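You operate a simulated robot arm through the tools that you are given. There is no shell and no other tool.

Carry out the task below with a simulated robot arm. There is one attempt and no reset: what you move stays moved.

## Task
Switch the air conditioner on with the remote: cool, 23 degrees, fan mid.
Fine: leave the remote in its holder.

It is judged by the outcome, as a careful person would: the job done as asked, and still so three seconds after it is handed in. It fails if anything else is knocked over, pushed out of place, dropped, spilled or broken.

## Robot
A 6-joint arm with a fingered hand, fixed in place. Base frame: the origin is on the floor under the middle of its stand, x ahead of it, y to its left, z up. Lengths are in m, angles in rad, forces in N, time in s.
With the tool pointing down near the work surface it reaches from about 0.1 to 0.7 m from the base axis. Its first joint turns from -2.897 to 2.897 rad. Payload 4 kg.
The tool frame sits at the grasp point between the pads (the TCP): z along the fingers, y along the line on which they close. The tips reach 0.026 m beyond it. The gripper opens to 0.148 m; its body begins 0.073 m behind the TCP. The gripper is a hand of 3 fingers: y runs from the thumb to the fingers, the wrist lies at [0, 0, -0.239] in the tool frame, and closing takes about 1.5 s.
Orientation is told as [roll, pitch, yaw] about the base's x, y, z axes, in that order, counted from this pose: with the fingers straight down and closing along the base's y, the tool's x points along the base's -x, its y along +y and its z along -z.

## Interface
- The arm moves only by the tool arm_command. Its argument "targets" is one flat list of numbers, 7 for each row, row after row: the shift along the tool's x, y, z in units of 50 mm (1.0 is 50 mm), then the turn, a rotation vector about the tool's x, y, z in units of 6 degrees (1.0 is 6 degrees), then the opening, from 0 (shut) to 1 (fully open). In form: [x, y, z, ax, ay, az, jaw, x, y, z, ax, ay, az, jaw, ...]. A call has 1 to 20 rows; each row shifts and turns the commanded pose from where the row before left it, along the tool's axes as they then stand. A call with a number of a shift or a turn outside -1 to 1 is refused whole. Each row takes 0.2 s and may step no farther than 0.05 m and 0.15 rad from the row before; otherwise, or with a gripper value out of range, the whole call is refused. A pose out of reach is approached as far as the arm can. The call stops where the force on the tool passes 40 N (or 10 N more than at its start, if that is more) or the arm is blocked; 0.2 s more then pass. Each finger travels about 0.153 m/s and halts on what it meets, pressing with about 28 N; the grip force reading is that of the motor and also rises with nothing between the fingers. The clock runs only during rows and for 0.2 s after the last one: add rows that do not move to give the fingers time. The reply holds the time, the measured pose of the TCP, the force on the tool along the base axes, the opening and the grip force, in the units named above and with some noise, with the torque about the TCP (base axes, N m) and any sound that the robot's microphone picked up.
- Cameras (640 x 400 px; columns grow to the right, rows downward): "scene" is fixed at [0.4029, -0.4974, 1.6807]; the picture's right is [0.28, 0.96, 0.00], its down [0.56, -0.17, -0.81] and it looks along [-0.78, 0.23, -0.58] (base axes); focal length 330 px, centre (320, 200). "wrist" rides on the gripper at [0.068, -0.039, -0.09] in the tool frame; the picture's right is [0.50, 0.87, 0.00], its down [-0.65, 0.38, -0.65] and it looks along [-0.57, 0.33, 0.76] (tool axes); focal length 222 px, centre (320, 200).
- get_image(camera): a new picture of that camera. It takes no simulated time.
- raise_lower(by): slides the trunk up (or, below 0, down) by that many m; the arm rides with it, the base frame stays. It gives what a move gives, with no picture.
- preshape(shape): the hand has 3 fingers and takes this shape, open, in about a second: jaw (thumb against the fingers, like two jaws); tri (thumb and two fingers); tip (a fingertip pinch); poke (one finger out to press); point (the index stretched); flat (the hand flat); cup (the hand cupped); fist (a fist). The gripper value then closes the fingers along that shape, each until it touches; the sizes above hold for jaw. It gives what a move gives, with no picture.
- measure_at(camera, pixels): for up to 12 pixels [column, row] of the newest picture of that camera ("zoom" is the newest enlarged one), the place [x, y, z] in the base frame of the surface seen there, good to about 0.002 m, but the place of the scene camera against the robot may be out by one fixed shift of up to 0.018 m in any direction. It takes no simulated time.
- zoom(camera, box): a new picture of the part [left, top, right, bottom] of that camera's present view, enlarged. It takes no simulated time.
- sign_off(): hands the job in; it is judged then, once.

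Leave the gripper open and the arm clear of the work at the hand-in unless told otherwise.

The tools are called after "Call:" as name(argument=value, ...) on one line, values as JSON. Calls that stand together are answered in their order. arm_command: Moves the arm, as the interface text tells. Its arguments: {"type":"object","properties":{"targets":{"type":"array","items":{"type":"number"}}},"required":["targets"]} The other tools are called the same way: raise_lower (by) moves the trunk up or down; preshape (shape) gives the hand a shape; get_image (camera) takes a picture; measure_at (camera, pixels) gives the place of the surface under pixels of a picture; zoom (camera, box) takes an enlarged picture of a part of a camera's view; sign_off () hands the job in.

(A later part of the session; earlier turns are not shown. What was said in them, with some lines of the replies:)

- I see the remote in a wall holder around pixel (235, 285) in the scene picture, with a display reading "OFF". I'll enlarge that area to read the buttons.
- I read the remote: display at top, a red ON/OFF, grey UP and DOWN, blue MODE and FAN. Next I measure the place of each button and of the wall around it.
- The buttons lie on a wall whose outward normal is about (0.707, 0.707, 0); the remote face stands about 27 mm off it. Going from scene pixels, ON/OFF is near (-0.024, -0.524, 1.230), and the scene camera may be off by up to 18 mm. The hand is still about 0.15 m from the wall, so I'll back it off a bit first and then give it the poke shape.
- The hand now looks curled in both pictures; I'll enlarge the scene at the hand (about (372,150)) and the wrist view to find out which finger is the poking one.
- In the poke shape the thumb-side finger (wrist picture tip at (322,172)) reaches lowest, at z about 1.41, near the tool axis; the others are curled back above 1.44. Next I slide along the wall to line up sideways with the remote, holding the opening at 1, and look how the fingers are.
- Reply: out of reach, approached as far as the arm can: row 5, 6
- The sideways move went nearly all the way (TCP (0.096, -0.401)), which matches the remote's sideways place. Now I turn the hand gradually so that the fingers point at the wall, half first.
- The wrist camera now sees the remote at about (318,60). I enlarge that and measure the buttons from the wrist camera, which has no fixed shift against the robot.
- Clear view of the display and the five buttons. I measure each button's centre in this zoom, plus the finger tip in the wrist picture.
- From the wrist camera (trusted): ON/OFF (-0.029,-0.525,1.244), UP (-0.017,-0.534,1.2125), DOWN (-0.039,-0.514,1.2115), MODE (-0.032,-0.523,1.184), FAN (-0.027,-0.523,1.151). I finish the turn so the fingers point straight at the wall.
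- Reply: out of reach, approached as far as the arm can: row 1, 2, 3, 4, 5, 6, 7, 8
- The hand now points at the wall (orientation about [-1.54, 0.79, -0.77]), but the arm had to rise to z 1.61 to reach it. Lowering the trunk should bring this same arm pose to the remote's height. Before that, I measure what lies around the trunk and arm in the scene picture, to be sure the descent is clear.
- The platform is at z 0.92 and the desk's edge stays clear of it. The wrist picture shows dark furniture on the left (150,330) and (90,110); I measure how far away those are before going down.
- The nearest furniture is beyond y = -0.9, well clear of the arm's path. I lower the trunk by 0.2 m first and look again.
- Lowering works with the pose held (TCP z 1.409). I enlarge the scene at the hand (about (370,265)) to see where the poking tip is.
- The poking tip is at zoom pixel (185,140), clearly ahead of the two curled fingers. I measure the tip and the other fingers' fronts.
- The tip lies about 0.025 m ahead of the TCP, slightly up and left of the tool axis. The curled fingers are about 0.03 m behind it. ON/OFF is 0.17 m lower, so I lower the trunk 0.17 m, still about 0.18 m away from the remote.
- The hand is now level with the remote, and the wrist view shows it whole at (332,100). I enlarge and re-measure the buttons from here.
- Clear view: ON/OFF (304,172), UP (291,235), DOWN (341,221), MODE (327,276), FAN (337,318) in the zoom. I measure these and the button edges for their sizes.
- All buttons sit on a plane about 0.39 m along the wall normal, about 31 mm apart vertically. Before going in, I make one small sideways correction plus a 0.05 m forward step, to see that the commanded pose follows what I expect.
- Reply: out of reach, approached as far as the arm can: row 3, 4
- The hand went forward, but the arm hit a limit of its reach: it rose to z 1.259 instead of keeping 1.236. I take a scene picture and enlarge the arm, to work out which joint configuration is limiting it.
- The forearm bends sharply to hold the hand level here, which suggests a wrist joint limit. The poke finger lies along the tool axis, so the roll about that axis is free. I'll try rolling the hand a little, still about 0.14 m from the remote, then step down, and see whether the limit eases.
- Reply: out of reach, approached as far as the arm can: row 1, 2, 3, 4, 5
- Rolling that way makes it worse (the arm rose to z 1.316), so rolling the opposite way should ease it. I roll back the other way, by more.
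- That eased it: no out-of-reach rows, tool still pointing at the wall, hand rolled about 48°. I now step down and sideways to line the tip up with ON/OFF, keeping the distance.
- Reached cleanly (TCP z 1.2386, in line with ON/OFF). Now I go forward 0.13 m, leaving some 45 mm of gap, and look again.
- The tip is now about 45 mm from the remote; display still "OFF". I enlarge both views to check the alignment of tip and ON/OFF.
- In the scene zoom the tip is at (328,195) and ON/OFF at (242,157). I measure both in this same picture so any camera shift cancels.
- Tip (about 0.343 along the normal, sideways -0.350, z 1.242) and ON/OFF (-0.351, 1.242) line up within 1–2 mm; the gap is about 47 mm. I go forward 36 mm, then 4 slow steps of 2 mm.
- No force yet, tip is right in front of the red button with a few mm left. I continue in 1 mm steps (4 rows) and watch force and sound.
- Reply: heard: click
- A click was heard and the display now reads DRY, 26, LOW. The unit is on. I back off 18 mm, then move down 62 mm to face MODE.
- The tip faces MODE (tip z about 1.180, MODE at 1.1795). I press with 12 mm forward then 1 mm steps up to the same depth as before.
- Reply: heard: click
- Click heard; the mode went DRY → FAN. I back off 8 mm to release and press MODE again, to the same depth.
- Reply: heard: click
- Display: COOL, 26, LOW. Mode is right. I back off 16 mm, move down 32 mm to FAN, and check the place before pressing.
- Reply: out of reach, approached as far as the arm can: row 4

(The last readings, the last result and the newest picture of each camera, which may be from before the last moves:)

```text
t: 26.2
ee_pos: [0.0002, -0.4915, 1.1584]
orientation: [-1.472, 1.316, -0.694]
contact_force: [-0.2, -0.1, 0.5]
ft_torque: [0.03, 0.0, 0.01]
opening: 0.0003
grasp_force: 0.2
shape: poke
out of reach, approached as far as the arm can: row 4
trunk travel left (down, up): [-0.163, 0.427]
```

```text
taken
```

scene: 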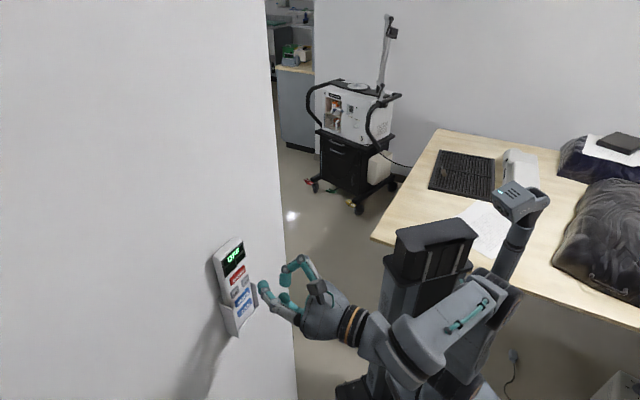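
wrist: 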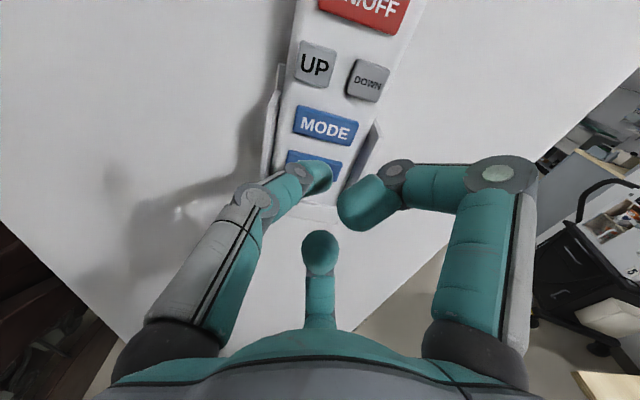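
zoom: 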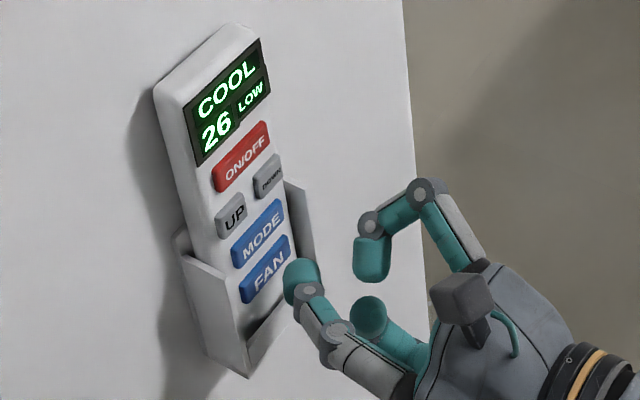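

The arm stopped at a reach limit 14 mm above FAN (TCP z 1.158). I'll lift the arm by 30 mm and lower the trunk by 44.5 mm instead, which puts the tip at FAN's height with room left in the arm.

Call:
arm_command(targets=[0.3, -0.048, 0, 0, 0, 0, 1, 0.3, -0.048, 0, 0, 0, 0, 1, 0, 0, 0, 0, 0, 0, 1])

Call:
raise_lower(by=-0.0445)

Call:
zoom(camera="scene", box=[200, 230, 320, 345])

Call:
get_image(camera="wrist")

```text
t: 27.0
ee_pos: [-0.0017, -0.4919, 1.1868]
orientation: [-1.495, 1.313, -0.714]
contact_force: [-0.5, 0.1, 0.4]
ft_torque: [-0.05, 0.04, 0.01]
opening: 0.0
grasp_force: 0.1
shape: poke
trunk travel left (down, up): [-0.163, 0.427]
```

```text
t: 27.9
ee_pos: [-0.0018, -0.492, 1.1434]
orientation: [-1.495, 1.312, -0.714]
contact_force: [-0.3, -0.7, -0.2]
ft_torque: [-0.02, 0.02, 0.04]
opening: 0.0001
grasp_force: 0.0
shape: poke
trunk travel left (down, up): [-0.119, 0.471]
```

```text
3.48 times, centred on (260, 288) of scene
```

zoom: 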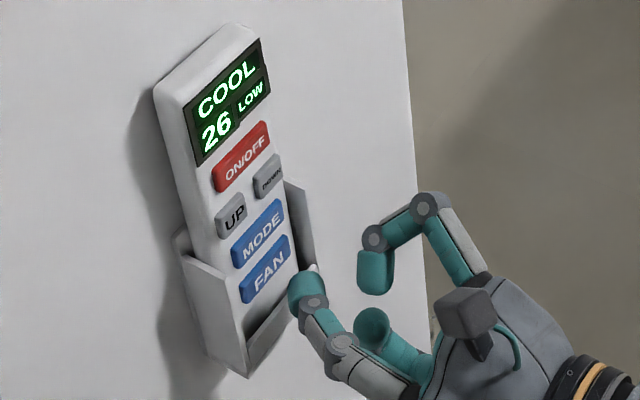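

```text
taken
```

wrist: 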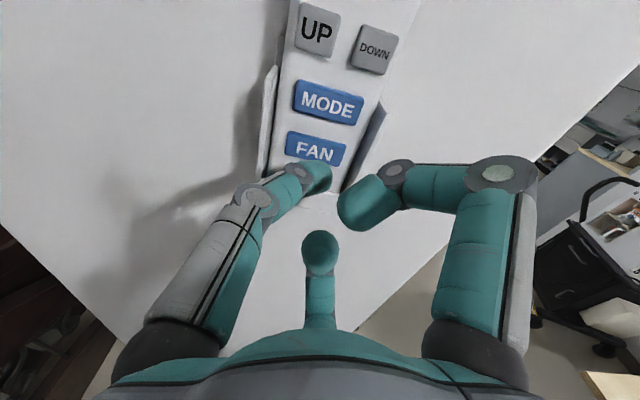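

Now the tip faces FAN (tip z about 1.149, same as the button). I press with 12 mm then 1 mm steps.

Call:
arm_command(targets=[0.002, 0, 0.12, 0, 0, 0, 1, 0.002, 0, 0.12, 0, 0, 0, 1, 0, 0, 0.02, 0, 0, 0, 1, 0, 0, 0.02, 0, 0, 0, 1, 0, 0, 0.02, 0, 0, 0, 1, 0, 0, 0.02, 0, 0, 0, 1, 0, 0, 0.02, 0, 0, 0, 1, 0, 0, 0.02, 0, 0, 0, 1, 0, 0, 0.02, 0, 0, 0, 1])

Call:
zoom(camera="scene", box=[200, 230, 320, 345])

```text
t: 29.9
ee_pos: [-0.0145, -0.5055, 1.144]
orientation: [-1.498, 1.313, -0.715]
contact_force: [2.6, 2.1, 1.4]
ft_torque: [0.0, 0.04, -0.01]
opening: 0.0
grasp_force: 0.0
shape: poke
trunk travel left (down, up): [-0.119, 0.471]
heard: click
```

```text
3.48 times, centred on (260, 288) of scene
```

zoom: 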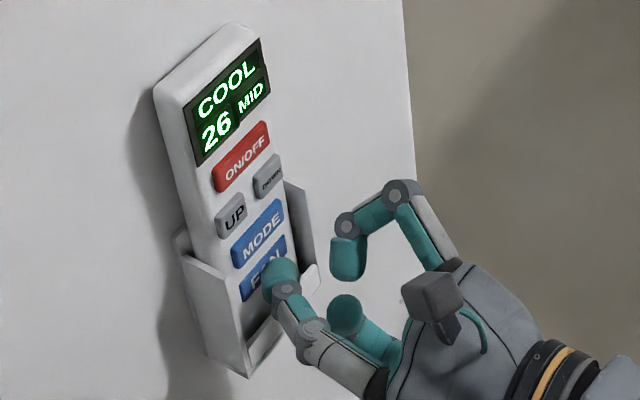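

Display: COOL, 26, MID. Now the temperature must come down by 3. I back off 16 mm and move up 61 mm and right 17 mm to DOWN.

Call:
arm_command(targets=[0, 0, -0.17, 0, 0, 0, 1, 0, 0, -0.17, 0, 0, 0, 1, 0.317, 0.007, 0, 0, 0, 0, 1, 0.317, 0.007, 0, 0, 0, 0, 1, 0.317, 0.007, 0, 0, 0, 0, 1, 0.317, 0.007, 0, 0, 0, 0, 1, 0, 0, 0, 0, 0, 0, 1])

Call:
zoom(camera="scene", box=[200, 230, 320, 345])

Call:
get_image(camera="wrist")

```text
t: 31.5
ee_pos: [-0.0158, -0.4811, 1.2036]
orientation: [-1.495, 1.313, -0.714]
contact_force: [-0.2, -0.5, 0.9]
ft_torque: [0.03, 0.0, 0.0]
opening: 0.0
grasp_force: 0.1
shape: poke
trunk travel left (down, up): [-0.119, 0.471]
```

```text
3.48 times, centred on (260, 288) of scene
```

zoom: 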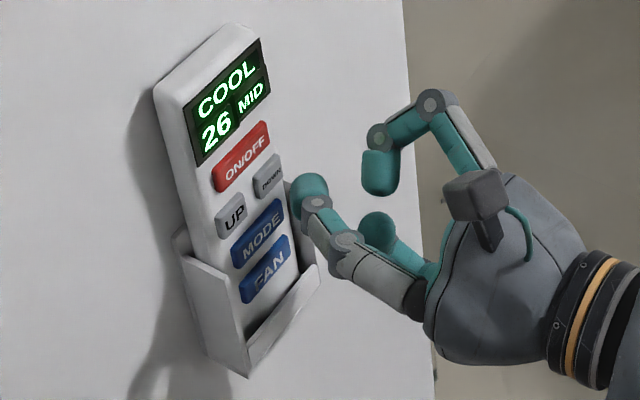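

```text
taken
```

wrist: 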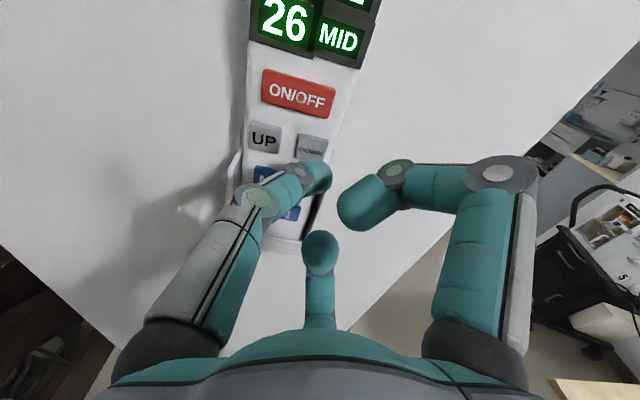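

The temperature display is visible in both views. I check DOWN's place (wrist pixel (311,146)) and the tip once more before pressing.

Call:
measure_at(camera="wrist", pixels=[[311, 146], [299, 142], [324, 149], [314, 137], [264, 139], [330, 175], [327, 165], [320, 162], [325, 180], [318, 190], [310, 172]])

Call:
measure_at(camera="zoom", pixels=[[268, 176], [293, 195], [296, 185], [308, 176], [298, 208], [308, 192], [320, 188], [258, 180], [279, 165], [232, 216]])

```text
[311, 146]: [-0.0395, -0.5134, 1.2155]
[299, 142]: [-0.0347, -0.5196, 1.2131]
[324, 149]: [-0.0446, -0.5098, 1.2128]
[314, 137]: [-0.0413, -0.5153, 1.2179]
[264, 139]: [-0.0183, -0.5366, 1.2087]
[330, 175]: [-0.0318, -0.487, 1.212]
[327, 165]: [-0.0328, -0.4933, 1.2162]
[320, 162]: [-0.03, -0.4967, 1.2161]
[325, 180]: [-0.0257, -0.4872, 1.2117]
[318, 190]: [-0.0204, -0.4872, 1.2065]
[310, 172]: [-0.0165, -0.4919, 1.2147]
```

```text
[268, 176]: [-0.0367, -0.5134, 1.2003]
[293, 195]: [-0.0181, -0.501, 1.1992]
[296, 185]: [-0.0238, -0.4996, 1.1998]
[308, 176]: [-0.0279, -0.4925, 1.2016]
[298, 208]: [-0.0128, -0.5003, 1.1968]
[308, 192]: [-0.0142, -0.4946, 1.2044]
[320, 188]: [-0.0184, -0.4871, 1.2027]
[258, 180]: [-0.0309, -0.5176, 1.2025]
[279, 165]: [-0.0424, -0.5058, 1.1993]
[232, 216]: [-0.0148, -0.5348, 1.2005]
```

DOWN's centre is at sideways -0.336, z 1.211; the tip is at about -0.333, 1.209. I correct by about 2 mm and press DOWN once, slowly.

Call:
arm_command(targets=[0.012, -0.044, 0, 0, 0, 0, 1, 0.002, 0, 0.11, 0, 0, 0, 1, 0.002, 0, 0.11, 0, 0, 0, 1, 0, 0, 0.02, 0, 0, 0, 1, 0, 0, 0.02, 0, 0, 0, 1, 0, 0, 0.02, 0, 0, 0, 1, 0, 0, 0.02, 0, 0, 0, 1, 0, 0, 0.02, 0, 0, 0, 1, 0, 0, 0.02, 0, 0, 0, 1, 0, 0, 0.02, 0, 0, 0, 1])

Call:
zoom(camera="scene", box=[200, 230, 320, 345])

```text
t: 33.7
ee_pos: [-0.0276, -0.4946, 1.2055]
orientation: [-1.499, 1.312, -0.718]
contact_force: [5.4, 5.9, 0.5]
ft_torque: [0.01, -0.03, 0.03]
opening: 0.0001
grasp_force: 0.1
shape: poke
trunk travel left (down, up): [-0.119, 0.471]
heard: click
```

```text
3.48 times, centred on (260, 288) of scene
```

zoom: 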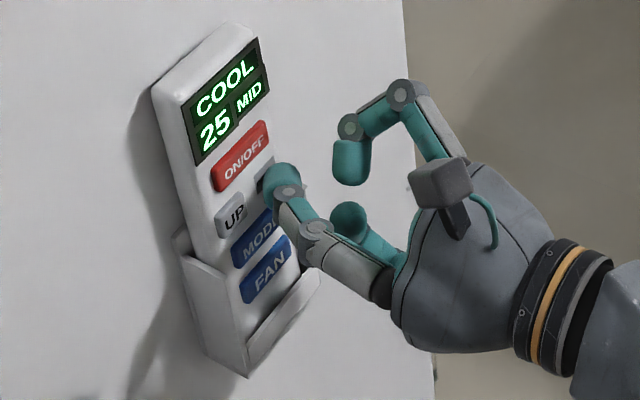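

Click; display COOL, 25, MID. I release by 8 mm and press DOWN again, slightly less deep.

Call:
arm_command(targets=[0, 0, -0.08, 0, 0, 0, 1, 0, 0, -0.08, 0, 0, 0, 1, 0, 0, 0, 0, 0, 0, 1, 0, 0, 0.06, 0, 0, 0, 1, 0, 0, 0.02, 0, 0, 0, 1, 0, 0, 0.02, 0, 0, 0, 1, 0, 0, 0.02, 0, 0, 0, 1, 0, 0, 0.02, 0, 0, 0, 1, 0, 0, 0.01, 0, 0, 0, 1])

Call:
zoom(camera="scene", box=[200, 230, 320, 345])

```text
t: 35.7
ee_pos: [-0.0264, -0.4951, 1.2059]
orientation: [-1.499, 1.313, -0.717]
contact_force: [5.1, 5.4, -0.3]
ft_torque: [0.02, -0.03, 0.04]
opening: 0.0
grasp_force: 0.1
shape: poke
trunk travel left (down, up): [-0.119, 0.471]
heard: click
```

```text
3.48 times, centred on (260, 288) of scene
```

zoom: 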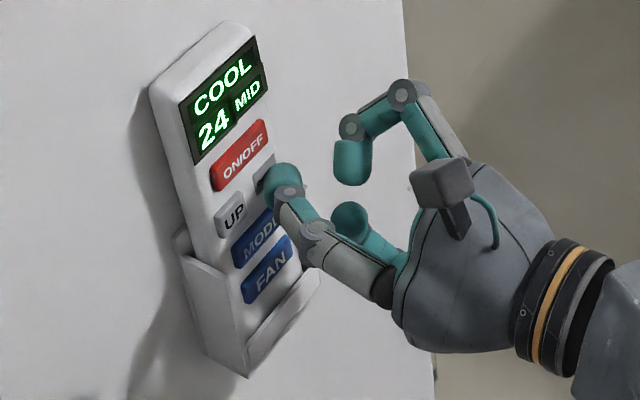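

Click; display COOL, 24, MID. The remote seems to rock very slightly back while pressed, so I release fully first and check that it settles as before.

Call:
arm_command(targets=[0, 0, -0.08, 0, 0, 0, 1, 0, 0, -0.08, 0, 0, 0, 1, 0, 0, 0, 0, 0, 0, 1])

Call:
zoom(camera="scene", box=[200, 230, 320, 345])

```text
t: 36.5
ee_pos: [-0.0224, -0.4888, 1.2062]
orientation: [-1.493, 1.312, -0.712]
contact_force: [0.3, -0.7, -0.3]
ft_torque: [0.03, 0.0, -0.02]
opening: 0.0
grasp_force: 0.1
shape: poke
trunk travel left (down, up): [-0.119, 0.471]
```

```text
3.48 times, centred on (260, 288) of scene
```

zoom: 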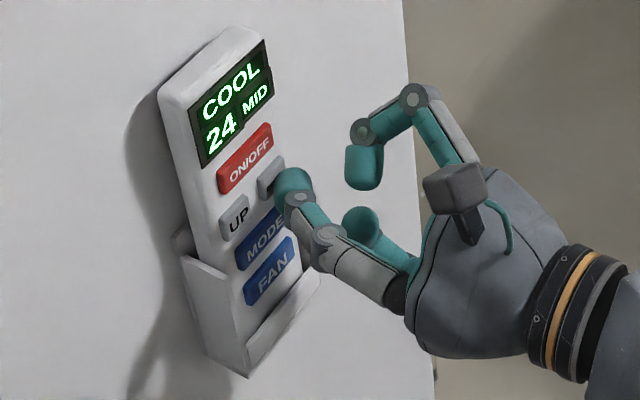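

The remote rocked forward a touch after release (ON/OFF now at (246,157), before (242,157)). I wait a moment with rows that don't move and look again, measuring the buttons.

Call:
arm_command(targets=[0, 0, -0.1, 0, 0, 0, 1, 0, 0, 0, 0, 0, 0, 1, 0, 0, 0, 0, 0, 0, 1, 0, 0, 0, 0, 0, 0, 1])

Call:
zoom(camera="scene", box=[200, 230, 320, 345])

Call:
get_image(camera="wrist")

Call:
measure_at(camera="zoom", pixels=[[245, 157], [269, 178], [234, 218], [260, 238], [268, 276], [165, 95], [258, 40], [220, 135], [248, 340], [318, 275], [180, 240]])

```text
t: 37.5
ee_pos: [-0.0197, -0.485, 1.2055]
orientation: [-1.494, 1.311, -0.713]
contact_force: [0.5, 0.4, -0.3]
ft_torque: [0.01, -0.03, 0.01]
opening: 0.0
grasp_force: 0.1
shape: poke
trunk travel left (down, up): [-0.119, 0.471]
```

```text
3.48 times, centred on (260, 288) of scene
```

zoom: 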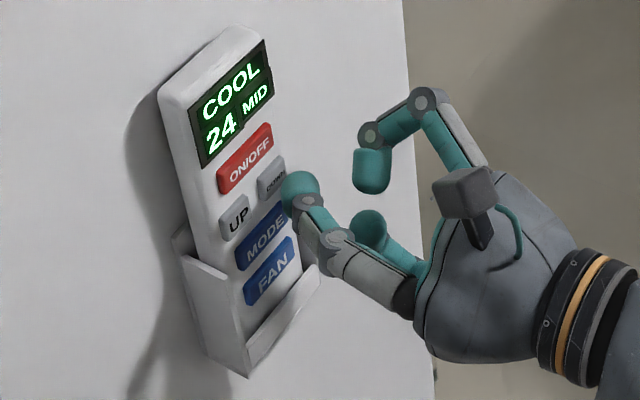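

```text
taken
```

wrist: 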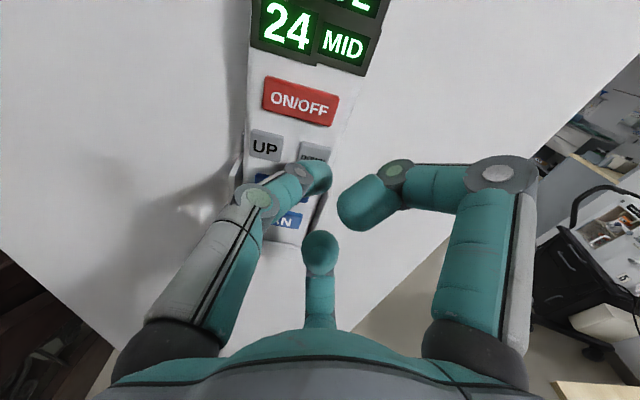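

```text
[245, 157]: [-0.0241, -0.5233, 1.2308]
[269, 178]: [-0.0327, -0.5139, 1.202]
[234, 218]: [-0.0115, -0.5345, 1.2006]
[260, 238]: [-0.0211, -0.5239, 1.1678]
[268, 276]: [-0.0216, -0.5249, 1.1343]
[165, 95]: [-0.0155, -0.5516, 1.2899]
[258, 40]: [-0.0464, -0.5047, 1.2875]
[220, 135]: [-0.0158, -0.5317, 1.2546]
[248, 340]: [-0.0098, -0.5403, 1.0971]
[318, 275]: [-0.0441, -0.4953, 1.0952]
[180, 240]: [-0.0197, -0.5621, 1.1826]
```

The remote just leans about 1 mm forward within its holder's play and sits steady; display COOL, 24, MID. One more DOWN press: 4 mm, then 1 mm steps.

Call:
arm_command(targets=[0, 0, 0.08, 0, 0, 0, 1, 0, 0, 0.02, 0, 0, 0, 1, 0, 0, 0.02, 0, 0, 0, 1, 0, 0, 0.02, 0, 0, 0, 1, 0, 0, 0.02, 0, 0, 0, 1, 0, 0, 0.02, 0, 0, 0, 1, 0, 0, 0.02, 0, 0, 0, 1, 0, 0, 0.015, 0, 0, 0, 1])

Call:
zoom(camera="scene", box=[200, 230, 320, 345])

```text
t: 39.3
ee_pos: [-0.026, -0.4922, 1.2054]
orientation: [-1.495, 1.313, -0.713]
contact_force: [0.8, 1.5, 1.2]
ft_torque: [0.01, -0.01, 0.01]
opening: 0.0
grasp_force: 0.1
shape: poke
trunk travel left (down, up): [-0.119, 0.471]
heard: click
```

```text
3.48 times, centred on (260, 288) of scene
```

zoom: 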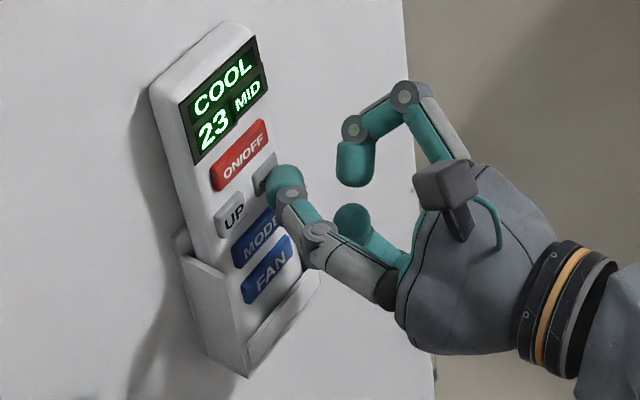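

Click; display COOL, 23, MID, as asked. I back straight away from the wall, gently first, then by 0.15 m in all.

Call:
arm_command(targets=[0, 0, -0.04, 0, 0, 0, 1, 0, 0, -0.08, 0, 0, 0, 1, 0, 0, -0.2, 0, 0, 0, 1, 0, 0, -0.4, 0, 0, 0, 1, 0, 0, -0.4, 0, 0, 0, 1, 0, 0, -0.4, 0, 0, 0, 1, 0, 0, -0.4, 0, 0, 0, 1, 0, 0, -0.4, 0, 0, 0, 1, 0, 0, -0.4, 0, 0, 0, 1, 0, 0, -0.3, 0, 0, 0, 1])

Call:
zoom(camera="scene", box=[190, 225, 310, 345])

Call:
get_image(camera="wrist")

Call:
get_image(camera="scene")

```text
t: 41.5
ee_pos: [0.0796, -0.3856, 1.2084]
orientation: [-1.495, 1.313, -0.713]
contact_force: [0.3, -0.2, 0.3]
ft_torque: [0.03, 0.03, -0.01]
opening: 0.0001
grasp_force: 0.0
shape: poke
trunk travel left (down, up): [-0.119, 0.471]
```

```text
3.33 times, centred on (250, 285) of scene
```

zoom: 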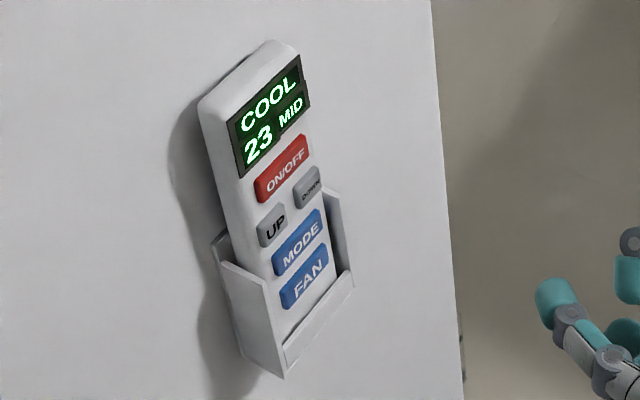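

```text
taken
```

wrist: 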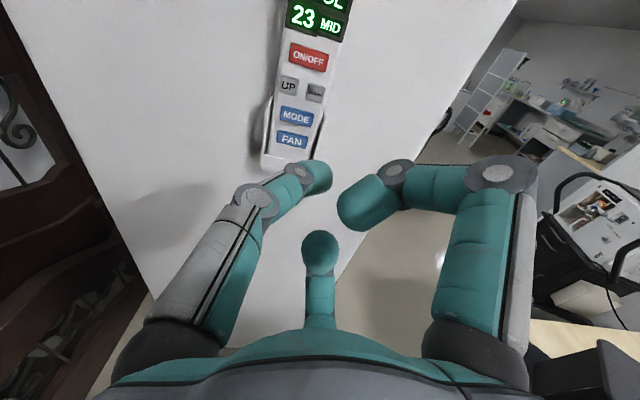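

```text
taken
```

scene: 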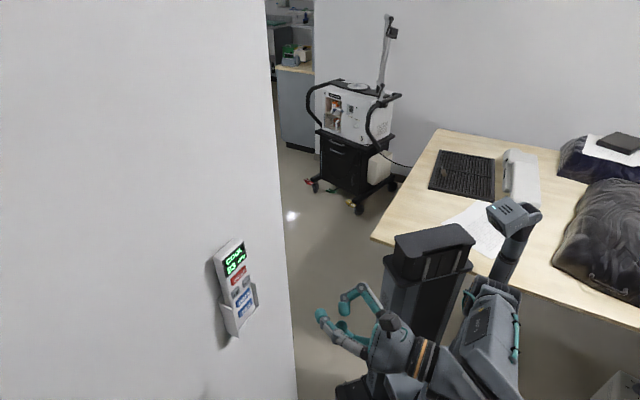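

The remote sits in its holder, reading COOL 23 MID, and the hand is about 0.15 m clear. I now open the hand (jaw shape) so the gripper is left open, and check the display one last time.

Call:
preshape(shape="jaw")

Call:
arm_command(targets=[0, 0, 0, 0, 0, 0, 1, 0, 0, 0, 0, 0, 0, 1, 0, 0, 0, 0, 0, 0, 1, 0, 0, 0, 0, 0, 0, 1, 0, 0, 0, 0, 0, 0, 1])

Call:
zoom(camera="scene", box=[190, 225, 310, 345])

Call:
get_image(camera="scene")

```text
t: 42.4
ee_pos: [0.0816, -0.3867, 1.2092]
orientation: [-1.493, 1.312, -0.714]
contact_force: [0.6, 0.2, 0.8]
ft_torque: [0.01, -0.02, -0.01]
opening: 0.1476
grasp_force: 0.1
shape: jaw
trunk travel left (down, up): [-0.119, 0.471]
```

```text
t: 43.6
ee_pos: [0.0805, -0.3867, 1.2089]
orientation: [-1.495, 1.313, -0.714]
contact_force: [0.1, 0.1, -0.4]
ft_torque: [-0.02, 0.01, -0.02]
opening: 0.1478
grasp_force: 0.1
shape: jaw
trunk travel left (down, up): [-0.119, 0.471]
```

```text
3.33 times, centred on (250, 285) of scene
```

zoom: 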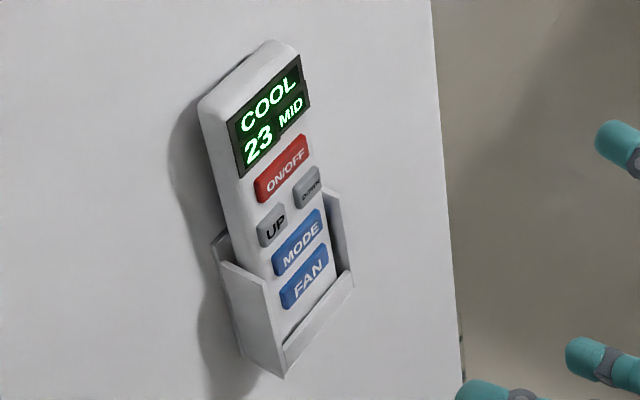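

```text
taken
```

scene: 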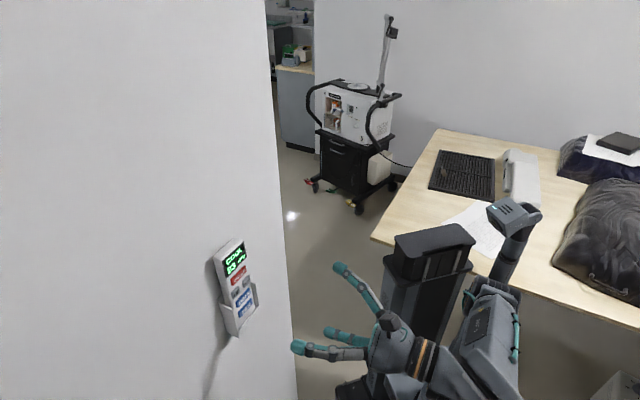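

The display reads COOL 23 MID and the remote is steady in its holder. The hand is open and clear of the wall, and nothing else moved. I hand the job in.

Call:
sign_off()

```text
The job is handed in.
```

The air conditioner is set as you asked. The remote's display read COOL, 23, MID when I handed the job in. I only checked that display; no camera view showed the air conditioner itself.

- **Presses:** I pressed ON/OFF once, MODE twice, FAN once and DOWN three times. Each press gave a click and a matching change on the display.
- **Remote:** It stayed in its holder. It rocked about a millimetre forward in the holder while I pressed DOWN, but it was sitting steady afterwards.
- **Surroundings:** Nothing else was touched or moved. The hand is open and about 0.15 m clear of the remote.
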